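You operate a simulated robot arm through the tools that you are given. There is no shell and no other tool. Be economical: measure what you need, move in short steps, check, and stop when the job is done.

The job below is to be done with a simulated two-armed robot. You get a single attempt, and the scene is never put back.

TASK
Push the grey drawer shut.

The check looks at the end state, three seconds after you hand in, the way a careful person would. Anything else that was tipped, shoved, dropped, spilled or broken makes it a failure.

THE ROBOT
Two 6-joint arms with two-finger parallel grippers on one trunk, on a base that drives. Base frame: it is fixed to the floor where the robot stands at the start and does not move with it; the origin is under the middle of the robot, x ahead of it, y to its left, z up. Readings come in cm, rad, newtons and seconds.
The left shoulder is at the start at [6, 18.7, 57.2], the right one opposite. With the tool pointing down near the work surface each hand reaches from about 10 to 60 cm from the robot's upright axis, wherever it stands, measured 20 degrees to its own side. Places, roughly: grey drawer [60, 0, 20]. Payload 1.57 kg a hand.
Tool frame (each hand has its own): the origin (TCP) lies between the finger pads and is the grasp point; the fingertips stand 3 cm ahead of it; z points along the fingers, y is the line along which they close. The gripper opens to 11 cm. The fingers are 2.4 cm wide and 1.2 cm thick; the gripper's body (4.8 by 11.2 cm) begins 7.8 cm behind the TCP.
Orientation is told as [roll, pitch, yaw] about the base's x, y, z axes, in that order, counted from this pose: with the fingers straight down and closing along the base's y, the tool's x points along the base's -x, its y along +y and its z along -z.

THE INTERFACE
- The arms move only by the tool apply_moves. It takes "left_commands", "right_commands" or both (then of equal length, played together; a hand with none holds still); each is one flat list of numbers, 7 for each row, row after row: the turn, a rotation vector about the tool's x, y, z in rad, then the shift along the tool's x, y, z in cm, then the finger opening in cm, from 0 to 11. In form: [wx, wy, wz, tx, ty, tz, fingers, wx, wy, wz, tx, ty, tz, fingers, ...]. A call has 1 to 8 rows; each row shifts and turns the commanded pose from where the row before left it, along the tool's axes as they then stand. Each row takes 0.2 s and may step no farther than 5 cm and 0.15 rad from the row before; otherwise, or with a gripper value out of range, the whole call is refused. A pose out of reach is approached as far as the arm can. The call stops where the force on the tool passes 40 N (or 10 N more than at its start, if that is more) or the arm is blocked; 0.2 s more then pass. Each finger travels about 15.3 cm/s and halts on what it meets, pressing with about 34 N; the grip force reading is that of the motor and also rises with nothing between the fingers. The clock runs only during rows and for 0.2 s after the last one: add rows that do not move to give the fingers time. The reply holds the time, the measured pose of the TCP, the force on the tool along the base axes, the opening and the grip force, in the units named above and with some noise.
- Cameras (640 x 400 px; columns grow to the right, rows downward): "scene" is now at [0.85, -0, 110.23]; the picture's right is [0.04, -1.00, 0.00], its down [-0.85, -0.04, -0.53] and it looks along [0.53, 0.02, -0.85] (base axes); focal length 280 px, centre (320, 200). "left" rides on the left gripper at [7, -1.6, -14.1] in its tool frame; the picture's right is [0.23, 0.97, 0.00], its down [-0.85, 0.20, -0.48] and it looks along [-0.47, 0.11, 0.88] (tool axes); focal length 222 px, centre (320, 200). "right" rides on the right gripper at [7, 1.6, -14.1] in its tool frame; the picture's right is [-0.23, 0.97, 0.00], its down [-0.86, -0.20, -0.48] and it looks along [-0.47, -0.11, 0.88] (tool axes); focal length 222 px, centre (320, 200). There is no depth. A picture from a camera that has moved, and an enlarged one, comes with that camera's place and axes in the base frame and with its lens.
- capture(camera): a new picture of that camera. The clock stands still meanwhile.
- move_column(by): slides the trunk up (or, below 0, down) by that many cm; the arms and the scene camera ride with it, the base frame stays. It gives what a move gives, with no picture.
- drive_base(legs): drives the robot by 1 to 6 legs, each [ahead, left, turn to the left] in cm, cm and rad, along the robot's own axes; the way and the turn of a leg run together, so that a leg with both is an arc; at most 150 cm and 3.142 rad a leg. The arms and the cameras ride along, it lands a little off, and it stops where it bumps. It gives what a move gives.
- pan_tilt(pan, tilt): turns the head with the scene camera to pan (to the left, within 1.501 rad either way) and tilt (down, from -0.506 to 1.204), counted from straight ahead of the robot. It gives what a move gives.
- enlarge(camera, box): a new picture of the part [left, top, right, bottom] of that camera's present view, enlarged. The clock stands still meanwhile.
- hand_in(): hands the job in; it is judged then, once.

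Work in short steps. Places have to be worked out from the pictures, the camera data and where the tool is seen: move nearer, look again, correct. Check each grasp and each placing, and mend what went wrong. You have 120 turns and 88 pictures in all, those below and enlarged ones among them. Open the grippers and draw the arms clear of the work before you hand the job in, unless the task says otherwise; then end with one line.

The tools are called after "Request:" by a JSON object that holds its "method" and its "body". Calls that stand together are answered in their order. apply_moves: Moves the arms, as the interface text tells. Its arguments: {"type":"object","properties":{"left_commands":{"type":"array","items":{"type":"number"}},"right_commands":{"type":"array","items":{"type":"number"}}},"required":[]} The other tools are called the same way: move_column (by) slides the trunk up or down; drive_base (legs) drives the base; pan_tilt (pan, tilt) turns the head that bears the scene camera; capture (camera) takes a picture; enlarge (camera, box) takes an enlarged picture of a part of a camera's view; hand_in () hands the job in.

At the start:

```text
t: 0.0
left_eef_pos: [42.81, 21.3, 46.21]
left_orientation: [0.0, -0.001, 0.001]
left_wrist_force: [-0.1, 0.7, 0.0]
left_gripper_width: 10.99
left_grasp_force: 0.1
right_eef_pos: [36.37, -18.01, 42.19]
right_orientation: [0.001, 0.0, 0.0]
right_wrist_force: [-0.7, -0.9, -0.5]
right_gripper_width: 10.99
right_grasp_force: 0.0
trunk travel left (down, up): [-20.0, 79.0]
robot x, y, heading: [-0.0, -0.08, 0.006]
head pan, tilt: [0.044, 1.016]
```

scene: 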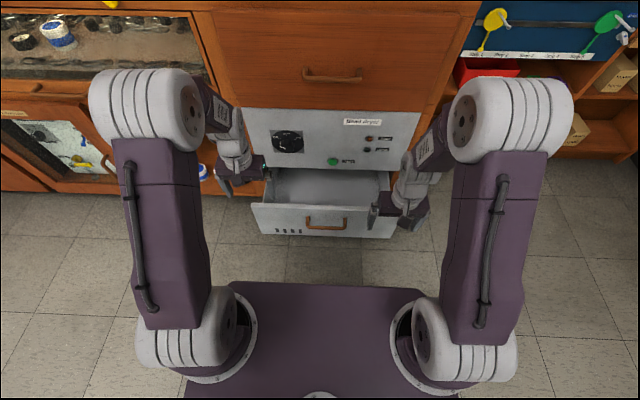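
right: 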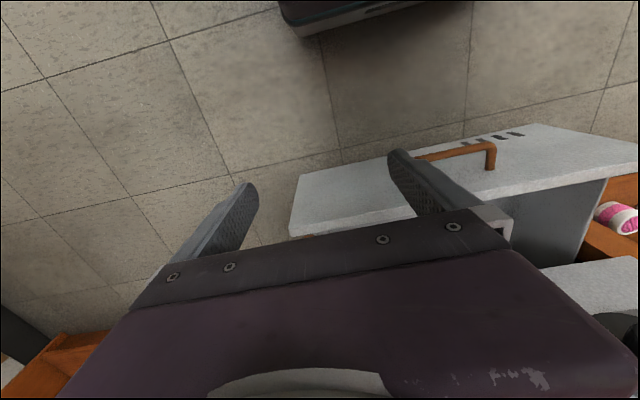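
left: 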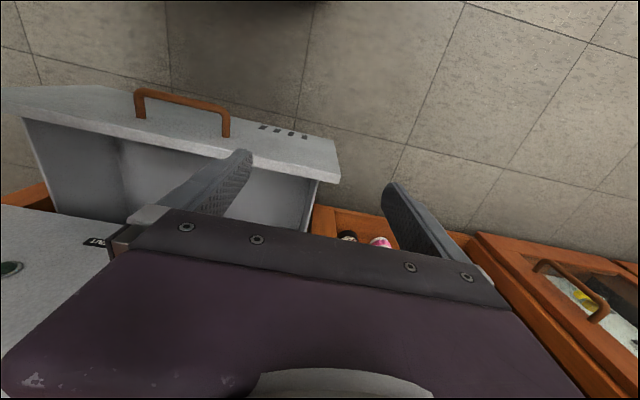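

I'll look closer at the drawer and its surroundings before moving.

Request:
{"method": "enlarge", "body": {"camera": "scene", "box": [190, 90, 450, 252]}}

```text
2.46 times, centred on (320, 171) of scene
camera zoom: at [0.85, 0.0, 110.23], right [0.04, -1.0, 0.0], down [-0.85, -0.04, -0.53], along [0.53, 0.02, -0.85], focal length 688 px, centre (320, 271)
```

zoom: 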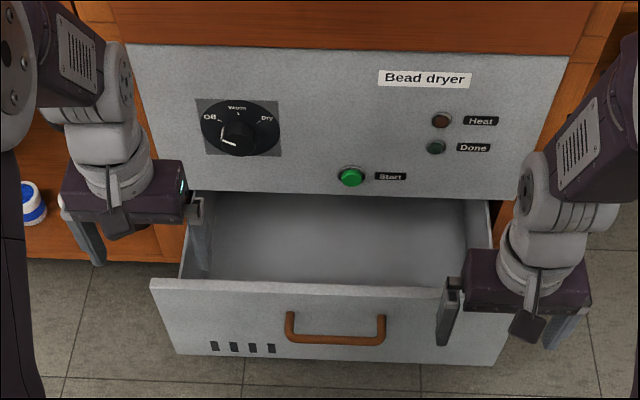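

The drawer is open about 15 cm. I triangulate the handle at x≈44, z≈24, the front panel at x≈47 with its top at z≈31, and the machine face at x≈62. Nothing sits in its path. I'll pull both hands back in front of the panel, close the fingers and tilt them forward.

Request:
{"method": "apply_moves", "body": {"left_commands": [0, 0, 0, 4, -3, 0, 0, 0, 0, 0, 4, -3, 0, 0, 0, 0, 0, 3, -3, 0, 0, 0, -0.15, 0, 0, 0, 0, 0, 0, -0.15, 0, 0, 0, 0, 0, 0, -0.15, 0, 0, 0, 0, 0, 0, -0.15, 0, 0, 0, 0, 0, 0, -0.15, 0, 0, 0, 0, 0], "right_commands": [0, 0, 0, 2, 2, 0, 0, 0, 0, 0, 2, 2, 0, 0, 0, 0, 0, 0.5, 2, 0, 0, 0, -0.15, 0, 0, 0, 0, 0, 0, -0.15, 0, 0, 0, 0, 0, 0, -0.15, 0, 0, 0, 0, 0, 0, -0.15, 0, 0, 0, 0, 0, 0, -0.15, 0, 0, 0, 0, 0]}}

Request:
{"method": "capture", "body": {"camera": "scene"}}

Request:
{"method": "capture", "body": {"camera": "left"}}

```text
t: 1.8
left_eef_pos: [39.17, 9.16, 45.38]
left_orientation: [0.053, -0.608, -0.02]
left_wrist_force: [0.5, 0.4, 0.3]
left_gripper_width: 0.0
left_grasp_force: 20.9
left hand out of reach, approached as far as the arm can: row 5, 6, 7, 8
right_eef_pos: [31.97, -13.71, 41.87]
right_orientation: [-0.081, -0.17, 0.001]
right_wrist_force: [0.8, -0.4, -0.1]
right_gripper_width: 0.01
right_grasp_force: 21.7
right hand out of reach, approached as far as the arm can: row 5, 6, 7, 8
trunk travel left (down, up): [-20.0, 79.0]
robot x, y, heading: [-0.38, 0.2, -0.001]
head pan, tilt: [0.044, 1.016]
```

```text
83 pictures are left
camera scene: at [0.9, 0.0, 110.23], right [0.04, -1.0, 0.0], down [-0.85, -0.04, -0.53], along [0.53, 0.02, -0.85], focal length 280 px, centre (320, 200)
```

scene: 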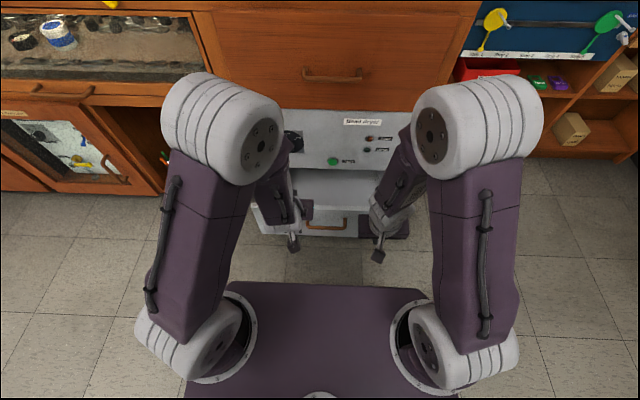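

```text
82 pictures are left
camera left: at [25.36, 7.09, 52.89], right [-0.2, 0.98, -0.09], down [0.43, 0.17, 0.89], along [0.88, 0.14, -0.45], focal length 222 px, centre (320, 200)
```

left: 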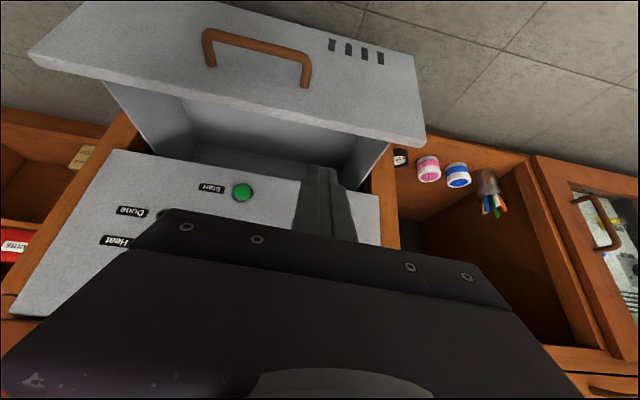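

The arms cannot tilt this close in, so I'll back the base off 22 cm to give them room.

Request:
{"method": "drive_base", "body": {"legs": [[-22, 0, 0]]}}

Request:
{"method": "apply_moves", "body": {"left_commands": [0, -0.15, 0, 0, 0, 2, 0, 0, -0.15, 0, 0, 0, 2, 0], "right_commands": [0, -0.15, 0, 0, 0, 4, 0, 0, -0.15, 0, 0, 0, 4, 0]}}

```text
t: 3.5
left_eef_pos: [16.83, 9.04, 45.46]
left_orientation: [0.052, -0.605, -0.022]
left_wrist_force: [-0.1, 0.2, -0.2]
left_gripper_width: 0.01
left_grasp_force: 21.2
right_eef_pos: [9.58, -13.86, 41.98]
right_orientation: [-0.08, -0.169, 0.001]
right_wrist_force: [-0.6, 0.7, 0.0]
right_gripper_width: 0.0
right_grasp_force: 21.6
trunk travel left (down, up): [-20.0, 79.0]
robot x, y, heading: [-22.14, 0.46, -0.005]
head pan, tilt: [0.044, 1.016]
```

```text
t: 4.1
left_eef_pos: [21.29, 7.74, 50.66]
left_orientation: [0.093, -0.895, -0.064]
left_wrist_force: [0.9, -0.8, 0.1]
left_gripper_width: 0.04
left_grasp_force: 21.4
left hand out of reach, approached as far as the arm can: row 1, 2
right_eef_pos: [15.21, -17.92, 38.93]
right_orientation: [-0.111, -0.456, 0.041]
right_wrist_force: [0.3, -1.2, -0.1]
right_gripper_width: 0.0
right_grasp_force: 21.9
right hand out of reach, approached as far as the arm can: row 1, 2
trunk travel left (down, up): [-20.0, 79.0]
robot x, y, heading: [-22.48, 0.28, 0.001]
head pan, tilt: [0.044, 1.016]
```

Tilting works better now. I'll extend both hands forward while tilting the right one further.

Request:
{"method": "apply_moves", "body": {"left_commands": [0, 0, 0, -2.4, 0.5, 3, 0, 0, 0, 0, -2.4, 0.5, 3, 0, 0, 0, 0, -2.4, 0.5, 3, 0, 0, 0, 0, -2.4, 0.5, 3, 0, 0, 0, 0, 0, 0.5, 0, 0], "right_commands": [0, 0, 0, -3.6, 0.5, 1.8, 0, 0, 0, 0, -3.6, 0.5, 1.8, 0, 0, -0.15, 0, -3.4, 0.5, 2.2, 0, 0, -0.15, 0, -3, 0.5, 2.7, 0, 0, -0.15, 0, -2.4, 0.5, 3, 0]}}

Request:
{"method": "capture", "body": {"camera": "scene"}}

```text
t: 5.3
left_eef_pos: [36.53, 10.36, 50.84]
left_orientation: [0.071, -0.903, -0.048]
left_wrist_force: [-0.2, 1.3, 0.3]
left_gripper_width: 0.0
left_grasp_force: 21.4
right_eef_pos: [35.02, -14.62, 37.6]
right_orientation: [-0.131, -0.919, 0.083]
right_wrist_force: [-0.5, 0.0, -0.6]
right_gripper_width: 0.01
right_grasp_force: 21.1
right hand out of reach, approached as far as the arm can: row 5
trunk travel left (down, up): [-20.0, 79.0]
robot x, y, heading: [-22.64, 0.02, -0.002]
head pan, tilt: [0.044, 1.016]
```

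```text
81 pictures are left
camera scene: at [-21.44, 0.03, 110.23], right [0.04, -1.0, 0.0], down [-0.85, -0.03, -0.53], along [0.53, 0.02, -0.85], focal length 280 px, centre (320, 200)
```

scene: 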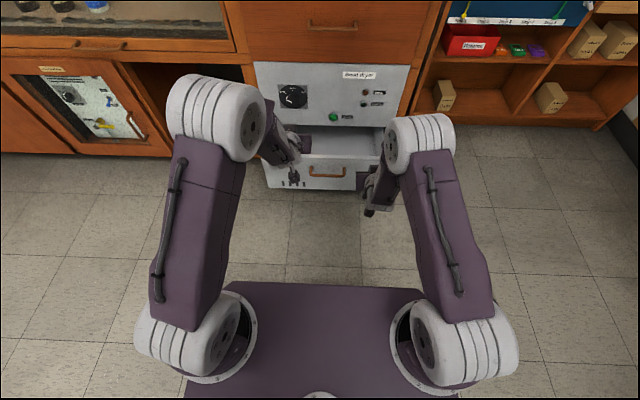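

Fingertips are about 8 cm short of the panel at heights of roughly 49 (left) and 36 (right), and the panel spans z≈11–31. I'll lower the trunk 13 cm and the left hand another 13.

Request:
{"method": "move_column", "body": {"by": -13}}

Request:
{"method": "apply_moves", "body": {"left_commands": [0, 0, 0, 2.5, 0, 2, 0, 0, 0, 0, 2.5, 0, 2, 0, 0, 0, 0, 2.5, 0, 2, 0, 0, 0, 0, 2.5, 0, 2, 0], "right_commands": [0, 0, 0, 0, 0, 0, 0, 0, 0, 0, 0, 0, 0, 0, 0, 0, 0, 0, 0, 0, 0, 0, 0, 0, 0, 0, 0, 0]}}

Request:
{"method": "capture", "body": {"camera": "scene"}}

Request:
{"method": "capture", "body": {"camera": "left"}}

Request:
{"method": "capture", "body": {"camera": "right"}}

```text
t: 6.9
left_eef_pos: [36.64, 10.46, 37.81]
left_orientation: [0.069, -0.905, -0.049]
left_wrist_force: [-0.1, 0.0, -0.2]
left_gripper_width: 0.0
left_grasp_force: 21.0
right_eef_pos: [34.96, -14.51, 24.68]
right_orientation: [-0.132, -0.915, 0.084]
right_wrist_force: [-0.8, -0.1, 0.0]
right_gripper_width: 0.01
right_grasp_force: 21.3
trunk travel left (down, up): [-7.0, 92.0]
robot x, y, heading: [-22.38, -0.3, 0.001]
head pan, tilt: [0.044, 1.016]
```

```text
t: 7.9
left_eef_pos: [36.8, 11.17, 24.94]
left_orientation: [0.07, -0.905, -0.047]
left_wrist_force: [0.5, -0.8, 0.7]
left_gripper_width: 0.0
left_grasp_force: 20.9
right_eef_pos: [34.86, -14.45, 24.63]
right_orientation: [-0.132, -0.915, 0.084]
right_wrist_force: [0.3, -0.7, 0.3]
right_gripper_width: 0.0
right_grasp_force: 21.1
trunk travel left (down, up): [-7.0, 92.0]
robot x, y, heading: [-22.2, -0.13, -0.006]
head pan, tilt: [0.044, 1.016]
```

```text
80 pictures are left
camera scene: at [-21.47, 0.04, 97.23], right [0.04, -1.0, 0.0], down [-0.85, -0.03, -0.53], along [0.53, 0.02, -0.85], focal length 280 px, centre (320, 200)
```

scene: 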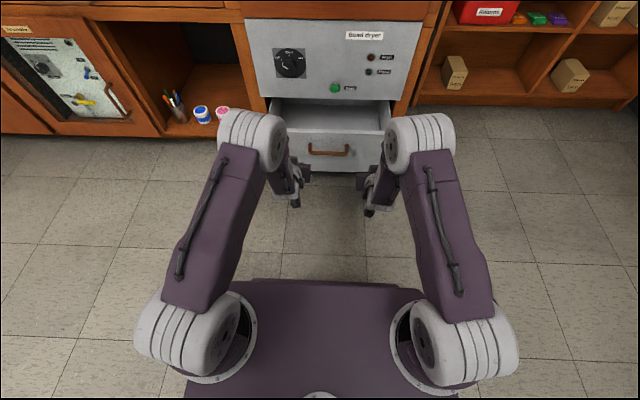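

```text
79 pictures are left
camera left: at [21.29, 9.17, 28.19], right [-0.15, 0.98, -0.14], down [0.15, 0.16, 0.98], along [0.98, 0.12, -0.17], focal length 222 px, centre (320, 200)
```

left: 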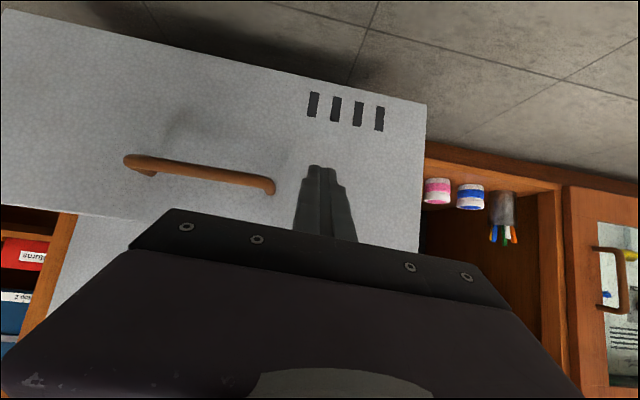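

```text
78 pictures are left
camera right: at [19.51, -12.4, 27.55], right [0.16, 0.98, 0.1], down [0.13, -0.12, 0.98], along [0.98, -0.14, -0.15], focal length 222 px, centre (320, 200)
```

right: 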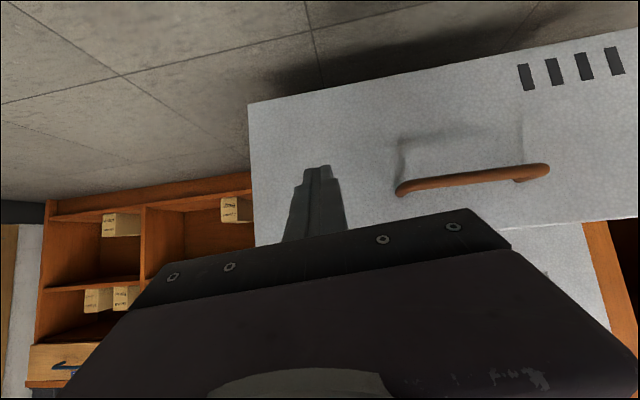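

Both closed fingertips face the panel on either side of the handle, at about x≈39 (left) and 37 (right). I'll even them up, then drive ahead 5 cm to just short of contact.

Request:
{"method": "apply_moves", "body": {"left_commands": [0, 0, 0, 0, 0, 0, 0], "right_commands": [0, 0, 0, -1.2, 0, 1.5, 0]}}

Request:
{"method": "drive_base", "body": {"legs": [[5, 0, 0]]}}

Request:
{"method": "apply_moves", "body": {"left_commands": [0, 0, 0, -0.6, 0, 0.8, 0, 0, 0, 0, -0.6, 0, 0.8, 0, 0, 0, 0, -0.6, 0, 0.8, 0, 0, 0, 0, -0.6, 0, 0.8, 0, 0, 0, 0, -0.6, 0, 0.8, 0, 0, 0, 0, -0.6, 0, 0.8, 0], "right_commands": [0, 0, 0, -0.6, 0, 0.8, 0, 0, 0, 0, -0.6, 0, 0.8, 0, 0, 0, 0, -0.6, 0, 0.8, 0, 0, 0, 0, -0.6, 0, 0.8, 0, 0, 0, 0, -0.6, 0, 0.8, 0, 0, 0, 0, -0.6, 0, 0.8, 0]}}

Request:
{"method": "capture", "body": {"camera": "scene"}}

```text
t: 8.3
left_eef_pos: [36.68, 11.03, 24.94]
left_orientation: [0.07, -0.904, -0.046]
left_wrist_force: [-0.8, -0.3, 0.1]
left_gripper_width: 0.0
left_grasp_force: 21.3
right_eef_pos: [36.9, -14.64, 24.7]
right_orientation: [-0.132, -0.915, 0.082]
right_wrist_force: [-0.5, 0.3, 0.9]
right_gripper_width: 0.0
right_grasp_force: 21.4
trunk travel left (down, up): [-7.0, 92.0]
robot x, y, heading: [-22.67, 0.23, 0.001]
head pan, tilt: [0.044, 1.016]
```

```text
t: 9.2
left_eef_pos: [41.8, 11.07, 25.08]
left_orientation: [0.071, -0.906, -0.046]
left_wrist_force: [0.0, -0.3, 0.3]
left_gripper_width: 0.0
left_grasp_force: 21.1
right_eef_pos: [41.77, -14.72, 24.61]
right_orientation: [-0.134, -0.915, 0.082]
right_wrist_force: [-0.2, -0.2, 0.8]
right_gripper_width: 0.02
right_grasp_force: 21.3
trunk travel left (down, up): [-7.0, 92.0]
robot x, y, heading: [-17.76, 0.14, -0.002]
head pan, tilt: [0.044, 1.016]
```

```text
t: 10.6
left_eef_pos: [47.76, 11.02, 24.86]
left_orientation: [0.071, -0.905, -0.048]
left_wrist_force: [0.2, -0.3, -0.5]
left_gripper_width: 0.0
left_grasp_force: 21.1
right_eef_pos: [47.71, -14.75, 24.66]
right_orientation: [-0.133, -0.916, 0.083]
right_wrist_force: [-0.5, 0.1, 0.0]
right_gripper_width: 0.0
right_grasp_force: 21.9
trunk travel left (down, up): [-7.0, 92.0]
robot x, y, heading: [-17.25, 0.17, 0.0]
head pan, tilt: [0.044, 1.016]
```

```text
77 pictures are left
camera scene: at [-16.5, 0.02, 97.22], right [0.04, -1.0, 0.0], down [-0.85, -0.03, -0.53], along [0.53, 0.02, -0.85], focal length 280 px, centre (320, 200)
```

scene: 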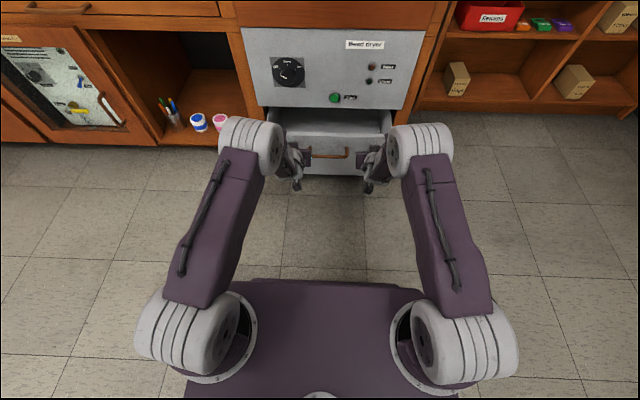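

Tips are at x≈50 with no clear force, so contact is near or the drawer slides freely. I'll keep pushing in 1 cm steps.

Request:
{"method": "apply_moves", "body": {"left_commands": [0, 0, 0, -0.6, 0, 0.8, 0, 0, 0, 0, -0.6, 0, 0.8, 0, 0, 0, 0, -0.6, 0, 0.8, 0, 0, 0, 0, -0.6, 0, 0.8, 0], "right_commands": [0, 0, 0, -0.6, 0, 0.8, 0, 0, 0, 0, -0.6, 0, 0.8, 0, 0, 0, 0, -0.6, 0, 0.8, 0, 0, 0, 0, -0.6, 0, 0.8, 0]}}

Request:
{"method": "capture", "body": {"camera": "left"}}

Request:
{"method": "enlarge", "body": {"camera": "scene", "box": [230, 80, 430, 205]}}

```text
t: 11.6
left_eef_pos: [51.81, 11.03, 24.84]
left_orientation: [0.069, -0.905, -0.046]
left_wrist_force: [0.1, -0.6, 0.6]
left_gripper_width: 0.0
left_grasp_force: 21.1
right_eef_pos: [51.76, -14.89, 24.59]
right_orientation: [-0.134, -0.915, 0.084]
right_wrist_force: [-0.8, -0.5, -1.2]
right_gripper_width: 0.0
right_grasp_force: 21.3
trunk travel left (down, up): [-7.0, 92.0]
robot x, y, heading: [-17.25, -0.05, 0.001]
head pan, tilt: [0.044, 1.016]
```

```text
76 pictures are left
camera left: at [36.33, 9.18, 27.99], right [-0.15, 0.98, -0.14], down [0.15, 0.16, 0.98], along [0.98, 0.12, -0.17], focal length 222 px, centre (320, 200)
```

left: 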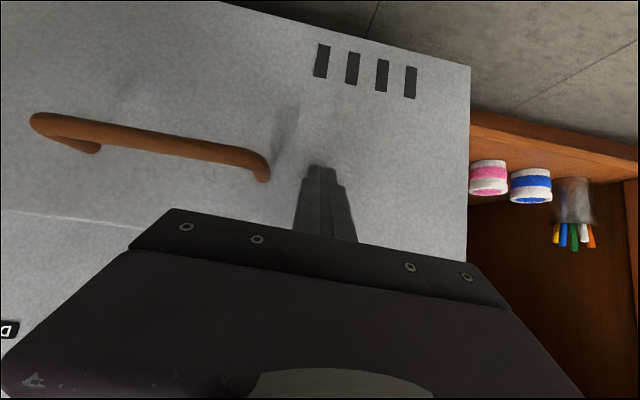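

```text
3.20 times, centred on (330, 142) of scene
camera zoom: at [-16.49, 0.02, 97.22], right [0.04, -1.0, 0.0], down [-0.85, -0.03, -0.53], along [0.53, 0.02, -0.85], focal length 895 px, centre (288, 384)
```

zoom: 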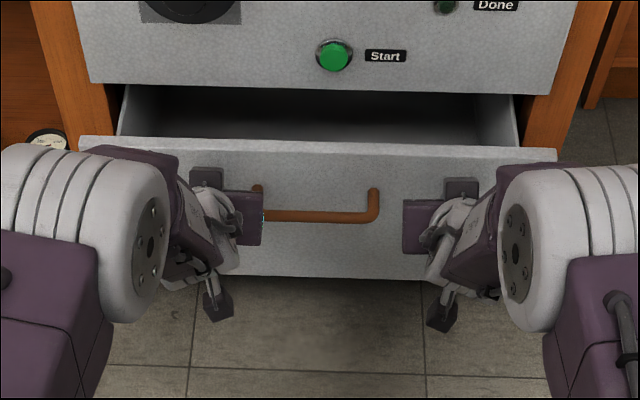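

The panel is now at x≈54, having moved about 6 cm, and it slides freely with both tips on it. About 8 cm remain, so I'll continue.

Request:
{"method": "apply_moves", "body": {"left_commands": [0, 0, 0, -0.6, 0, 0.8, 0, 0, 0, 0, -0.6, 0, 0.8, 0, 0, 0, 0, -0.6, 0, 0.8, 0, 0, 0, 0, -0.6, 0, 0.8, 0, 0, 0, 0, -0.6, 0, 0.8, 0], "right_commands": [0, 0, 0, -0.6, 0, 0.8, 0, 0, 0, 0, -0.6, 0, 0.8, 0, 0, 0, 0, -0.6, 0, 0.8, 0, 0, 0, 0, -0.6, 0, 0.8, 0, 0, 0, 0, -0.6, 0, 0.8, 0]}}

Request:
{"method": "capture", "body": {"camera": "left"}}

Request:
{"method": "enlarge", "body": {"camera": "scene", "box": [230, 80, 430, 205]}}

```text
t: 12.8
left_eef_pos: [56.75, 10.97, 24.66]
left_orientation: [0.067, -0.905, -0.047]
left_wrist_force: [-0.2, 0.0, -0.2]
left_gripper_width: 0.0
left_grasp_force: 21.1
right_eef_pos: [56.86, -15.06, 24.54]
right_orientation: [-0.131, -0.914, 0.082]
right_wrist_force: [-0.3, 0.7, -0.1]
right_gripper_width: 0.0
right_grasp_force: 21.5
trunk travel left (down, up): [-7.0, 92.0]
robot x, y, heading: [-17.2, 0.03, -0.002]
head pan, tilt: [0.044, 1.016]
```

```text
74 pictures are left
camera left: at [41.37, 9.18, 27.82], right [-0.15, 0.98, -0.14], down [0.15, 0.16, 0.98], along [0.98, 0.12, -0.17], focal length 222 px, centre (320, 200)
```

left: 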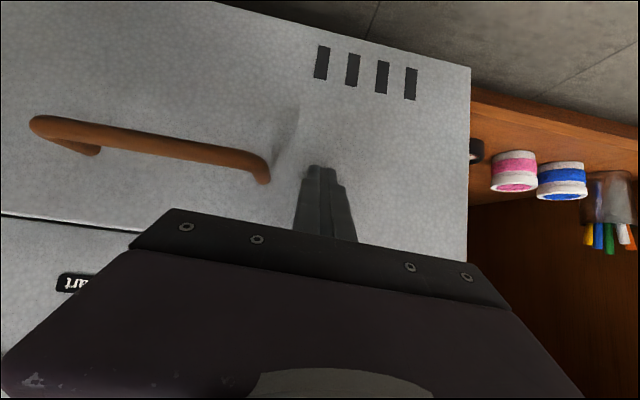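

```text
3.20 times, centred on (330, 142) of scene
camera zoom: at [-16.49, 0.02, 97.23], right [0.04, -1.0, 0.0], down [-0.85, -0.03, -0.53], along [0.53, 0.02, -0.85], focal length 895 px, centre (288, 384)
```

zoom: 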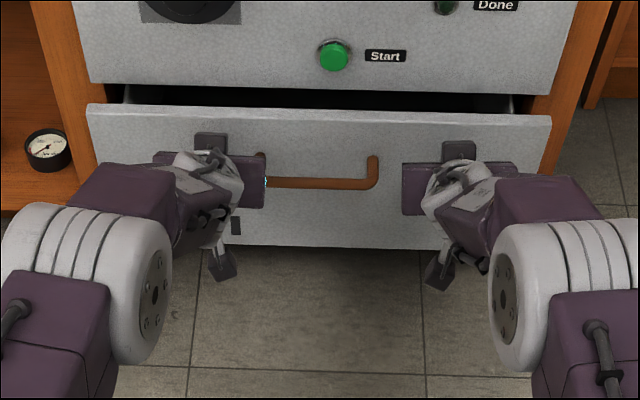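

About 3 cm remain, so I'll continue until resistance.

Request:
{"method": "apply_moves", "body": {"left_commands": [0, 0, 0, -0.6, 0, 0.8, 0, 0, 0, 0, -0.6, 0, 0.8, 0, 0, 0, 0, -0.6, 0, 0.8, 0, 0, 0, 0, -0.3, 0, 0.4, 0], "right_commands": [0, 0, 0, -0.6, 0, 0.8, 0, 0, 0, 0, -0.6, 0, 0.8, 0, 0, 0, 0, -0.6, 0, 0.8, 0, 0, 0, 0, -0.3, 0, 0.4, 0]}}

Request:
{"method": "enlarge", "body": {"camera": "scene", "box": [230, 80, 430, 205]}}

```text
t: 13.8
left_eef_pos: [58.72, 11.56, 24.56]
left_orientation: [0.069, -0.904, -0.047]
left_wrist_force: [0.2, 1.1, 0.5]
left_gripper_width: 0.0
left_grasp_force: 21.3
left hand out of reach, approached as far as the arm can: row 1, 2, 3
right_eef_pos: [58.64, -15.53, 24.63]
right_orientation: [-0.144, -0.918, 0.081]
right_wrist_force: [0.6, 0.5, 0.0]
right_gripper_width: 0.0
right_grasp_force: 21.0
right hand out of reach, approached as far as the arm can: row 2, 3, 4
trunk travel left (down, up): [-7.0, 92.0]
robot x, y, heading: [-17.16, -0.4, -0.002]
head pan, tilt: [0.044, 1.016]
```

```text
3.20 times, centred on (330, 142) of scene
camera zoom: at [-16.5, 0.02, 97.23], right [0.04, -1.0, 0.0], down [-0.85, -0.03, -0.53], along [0.53, 0.02, -0.85], focal length 895 px, centre (288, 384)
```

zoom: 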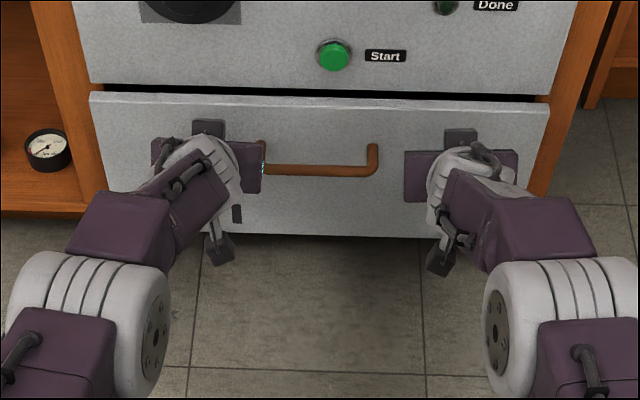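

The arms are at full reach with about 1 cm left. I'll draw the hands back 8 cm, drive ahead 8, and finish the push with the arms.

Request:
{"method": "apply_moves", "body": {"left_commands": [0, 0, 0, 1.2, 0, -1.6, 0, 0, 0, 0, 1.2, 0, -1.6, 0, 0, 0, 0, 1.2, 0, -1.6, 0, 0, 0, 0, 1.2, 0, -1.6, 0, 0, 0, 0, 1.2, 0, -1.6, 0], "right_commands": [0, 0, 0, 1.2, 0, -1.6, 0, 0, 0, 0, 1.2, 0, -1.6, 0, 0, 0, 0, 1.2, 0, -1.6, 0, 0, 0, 0, 1.2, 0, -1.6, 0, 0, 0, 0, 1.2, 0, -1.6, 0]}}

Request:
{"method": "drive_base", "body": {"legs": [[8, 0, 0]]}}

Request:
{"method": "enlarge", "body": {"camera": "scene", "box": [230, 80, 430, 205]}}

```text
t: 15.0
left_eef_pos: [50.88, 12.31, 24.9]
left_orientation: [0.07, -0.905, -0.048]
left_wrist_force: [0.3, -1.3, -0.1]
left_gripper_width: 0.01
left_grasp_force: 21.2
left hand out of reach, approached as far as the arm can: row 1, 2
right_eef_pos: [49.88, -15.61, 24.89]
right_orientation: [-0.133, -0.915, 0.085]
right_wrist_force: [0.1, -0.5, 0.6]
right_gripper_width: 0.02
right_grasp_force: 20.9
right hand out of reach, approached as far as the arm can: row 1
trunk travel left (down, up): [-7.0, 92.0]
robot x, y, heading: [-17.05, 0.11, -0.007]
head pan, tilt: [0.044, 1.016]
```

```text
t: 16.1
left_eef_pos: [59.06, 12.21, 24.86]
left_orientation: [0.07, -0.906, -0.049]
left_wrist_force: [0.0, -1.1, 0.6]
left_gripper_width: 0.03
left_grasp_force: 21.3
right_eef_pos: [57.99, -15.74, 24.81]
right_orientation: [-0.133, -0.916, 0.082]
right_wrist_force: [0.5, -0.3, -0.3]
right_gripper_width: 0.02
right_grasp_force: 21.1
trunk travel left (down, up): [-7.0, 92.0]
robot x, y, heading: [-9.17, 0.16, -0.005]
head pan, tilt: [0.044, 1.016]
```

```text
3.20 times, centred on (330, 142) of scene
camera zoom: at [-8.34, -0.02, 97.23], right [0.04, -1.0, 0.0], down [-0.85, -0.03, -0.53], along [0.53, 0.02, -0.85], focal length 895 px, centre (288, 384)
```

zoom: 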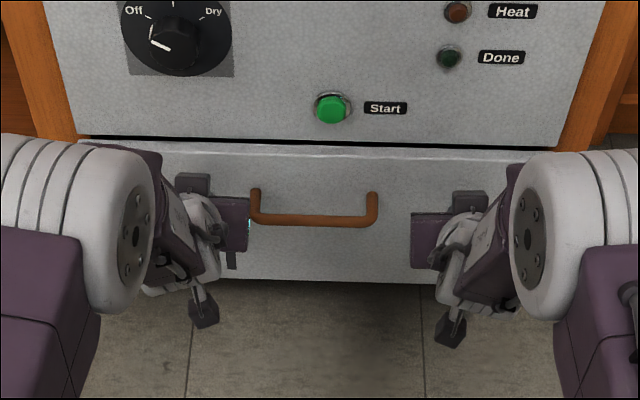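

Both tips are back at the panel. The right hand is 1 cm behind, so I'll level it and then push both until resistance.

Request:
{"method": "apply_moves", "body": {"left_commands": [0, 0, 0, 0, 0, 0, 0, 0, 0, 0, -0.3, 0, 0.4, 0, 0, 0, 0, -0.3, 0, 0.4, 0, 0, 0, 0, -0.3, 0, 0.4, 0, 0, 0, 0, -0.3, 0, 0.4, 0, 0, 0, 0, -0.3, 0, 0.4, 0, 0, 0, 0, -0.3, 0, 0.4, 0], "right_commands": [0, 0, 0, -0.6, 0, 0.8, 0, 0, 0, 0, -0.3, 0, 0.4, 0, 0, 0, 0, -0.3, 0, 0.4, 0, 0, 0, 0, -0.3, 0, 0.4, 0, 0, 0, 0, -0.3, 0, 0.4, 0, 0, 0, 0, -0.3, 0, 0.4, 0, 0, 0, 0, -0.3, 0, 0.4, 0]}}

Request:
{"method": "enlarge", "body": {"camera": "scene", "box": [230, 80, 430, 205]}}

```text
t: 17.2
left_eef_pos: [60.3, 12.13, 24.58]
left_orientation: [0.066, -0.894, -0.049]
left_wrist_force: [0.4, 0.3, -0.2]
left_gripper_width: 0.0
left_grasp_force: 21.9
right_eef_pos: [60.27, -15.77, 24.6]
right_orientation: [-0.13, -0.91, 0.081]
right_wrist_force: [-19.3, 0.5, 13.1]
right_gripper_width: 0.0
right_grasp_force: 20.9
trunk travel left (down, up): [-7.0, 92.0]
robot x, y, heading: [-9.54, -0.21, -0.003]
head pan, tilt: [0.044, 1.016]
stopped in row 5 (left hand): the force on the tool passed its limit (the readings are from after the stop); the commanded pose is now the measured one
```

```text
3.20 times, centred on (330, 142) of scene
camera zoom: at [-8.71, -0.01, 97.25], right [0.04, -1.0, 0.0], down [-0.85, -0.03, -0.53], along [0.53, 0.02, -0.85], focal length 895 px, centre (288, 384)
```

zoom: 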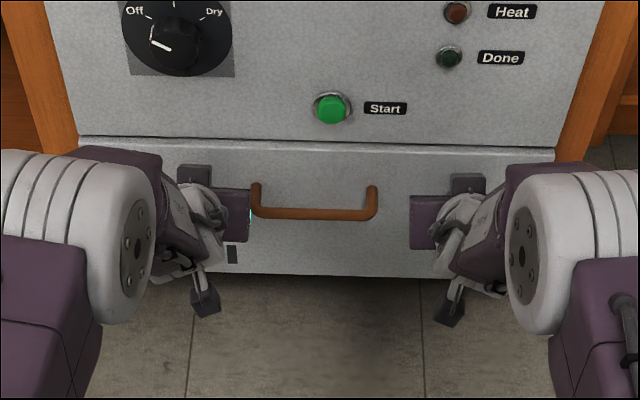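

Both hands met a firm stop and the gap has closed. I'll draw the hands back, back off the base, and check the drawer.

Request:
{"method": "apply_moves", "body": {"left_commands": [0, 0, 0, 0.6, 0, -0.8, 0, 0, 0, 0, 1.2, 0, -1.6, 0, 0, 0, 0, 1.2, 0, -1.6, 0, 0, 0, 0, 1.2, 0, -1.6, 0], "right_commands": [0, 0, 0, 0.6, 0, -0.8, 0, 0, 0, 0, 1.2, 0, -1.6, 0, 0, 0, 0, 1.2, 0, -1.6, 0, 0, 0, 0, 1.2, 0, -1.6, 0]}}

Request:
{"method": "drive_base", "body": {"legs": [[-15, 0, 0]]}}

Request:
{"method": "enlarge", "body": {"camera": "scene", "box": [230, 60, 430, 185]}}

Request:
{"method": "capture", "body": {"camera": "left"}}

Request:
{"method": "capture", "body": {"camera": "right"}}

```text
t: 18.2
left_eef_pos: [53.36, 12.48, 24.64]
left_orientation: [0.067, -0.894, -0.05]
left_wrist_force: [0.3, 0.0, -0.1]
left_gripper_width: 0.0
left_grasp_force: 21.3
right_eef_pos: [53.3, -15.6, 24.73]
right_orientation: [-0.13, -0.908, 0.082]
right_wrist_force: [-0.4, 0.1, 0.8]
right_gripper_width: 0.0
right_grasp_force: 21.8
trunk travel left (down, up): [-7.0, 92.0]
robot x, y, heading: [-9.06, 0.07, -0.01]
head pan, tilt: [0.044, 1.016]
```

```text
t: 19.6
left_eef_pos: [38.44, 12.33, 24.55]
left_orientation: [0.068, -0.894, -0.049]
left_wrist_force: [0.2, 0.5, 0.1]
left_gripper_width: 0.01
left_grasp_force: 21.3
right_eef_pos: [38.46, -15.59, 24.64]
right_orientation: [-0.13, -0.905, 0.076]
right_wrist_force: [0.0, -0.5, -1.0]
right_gripper_width: 0.0
right_grasp_force: 21.4
trunk travel left (down, up): [-7.0, 92.0]
robot x, y, heading: [-24.19, 0.0, -0.009]
head pan, tilt: [0.044, 1.016]
```

```text
3.20 times, centred on (330, 122) of scene
camera zoom: at [-23.27, 0.06, 97.23], right [0.04, -1.0, 0.0], down [-0.85, -0.03, -0.53], along [0.53, 0.02, -0.85], focal length 895 px, centre (288, 448)
```

zoom: 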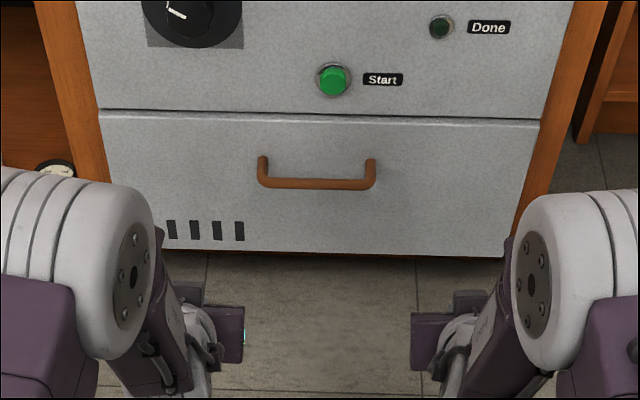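

```text
68 pictures are left
camera left: at [23.06, 10.53, 27.91], right [-0.15, 0.98, -0.14], down [0.16, 0.16, 0.97], along [0.98, 0.12, -0.18], focal length 222 px, centre (320, 200)
```

left: 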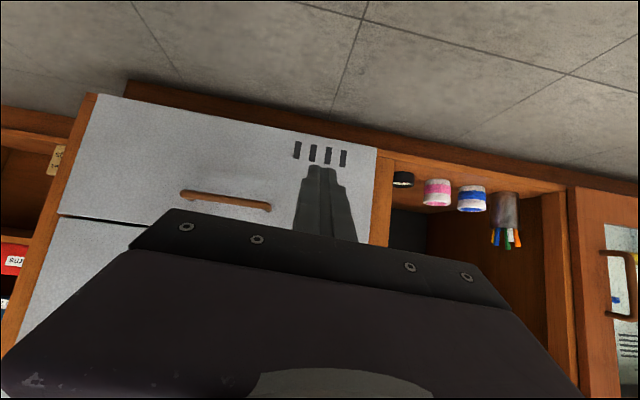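

```text
67 pictures are left
camera right: at [23.07, -13.4, 27.7], right [0.16, 0.98, 0.1], down [0.14, -0.12, 0.98], along [0.98, -0.15, -0.16], focal length 222 px, centre (320, 200)
```

right: 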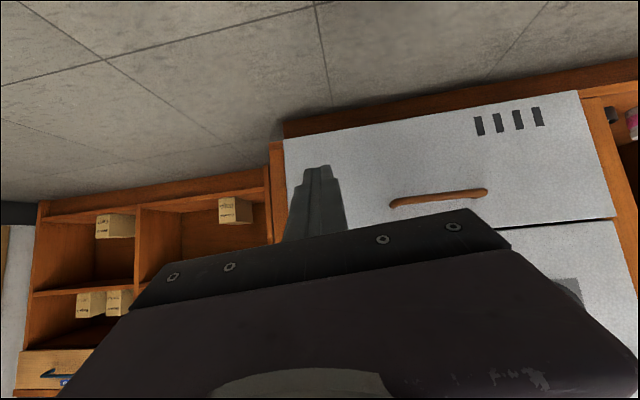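

The drawer front looks flush with the machine face. I'll open the grippers and take one closer look at the seam for rebound.

Request:
{"method": "apply_moves", "body": {"left_commands": [0, 0, 0, 0, 0, 0, 10, 0, 0, 0, 0, 0, 0, 10, 0, 0, 0, 0, 0, 0, 10], "right_commands": [0, 0, 0, 0, 0, 0, 10, 0, 0, 0, 0, 0, 0, 10, 0, 0, 0, 0, 0, 0, 10]}}

Request:
{"method": "enlarge", "body": {"camera": "scene", "box": [250, 80, 330, 130]}}

Request:
{"method": "enlarge", "body": {"camera": "scene", "box": [340, 80, 420, 130]}}

```text
t: 20.4
left_eef_pos: [38.38, 12.39, 24.56]
left_orientation: [0.069, -0.894, -0.05]
left_wrist_force: [-0.6, 0.6, 0.9]
left_gripper_width: 10.0
left_grasp_force: 0.0
right_eef_pos: [38.48, -15.62, 24.6]
right_orientation: [-0.131, -0.906, 0.079]
right_wrist_force: [-0.2, 0.3, 0.4]
right_gripper_width: 9.99
right_grasp_force: 0.0
trunk travel left (down, up): [-7.0, 92.0]
robot x, y, heading: [-24.34, 0.37, -0.004]
head pan, tilt: [0.044, 1.016]
```

```text
8.00 times, centred on (290, 105) of scene
camera zoom: at [-23.28, 0.06, 97.23], right [0.04, -1.0, 0.0], down [-0.85, -0.03, -0.53], along [0.53, 0.02, -0.85], focal length 2236 px, centre (560, 960)
```

zoom: 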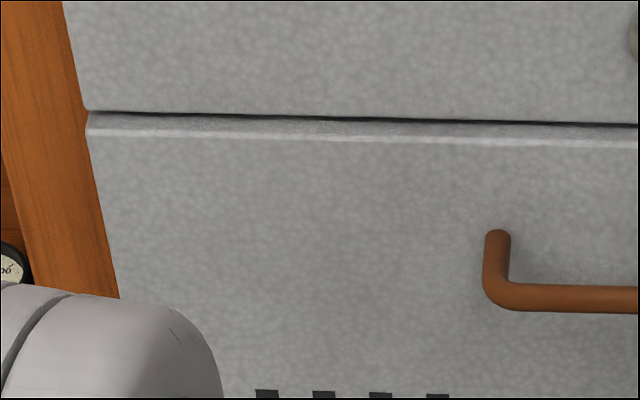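

```text
8.00 times, centred on (380, 105) of scene
camera zoom: at [-23.28, 0.06, 97.23], right [0.04, -1.0, 0.0], down [-0.85, -0.03, -0.53], along [0.53, 0.02, -0.85], focal length 2236 px, centre (-160, 960)
```

zoom: 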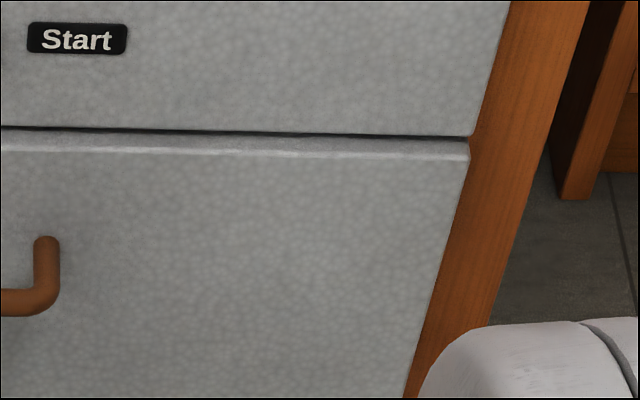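

The seam is a thin, even line on both sides. The front is flush and met a hard stop, the grippers are open and the arms are clear, so I'm handing in.

Request:
{"method": "hand_in", "body": {}}

```text
The job is handed in.
```

The grey drawer is pushed shut against its stop and its front looks flush with the machine face; nothing else was touched, and the job is handed in.
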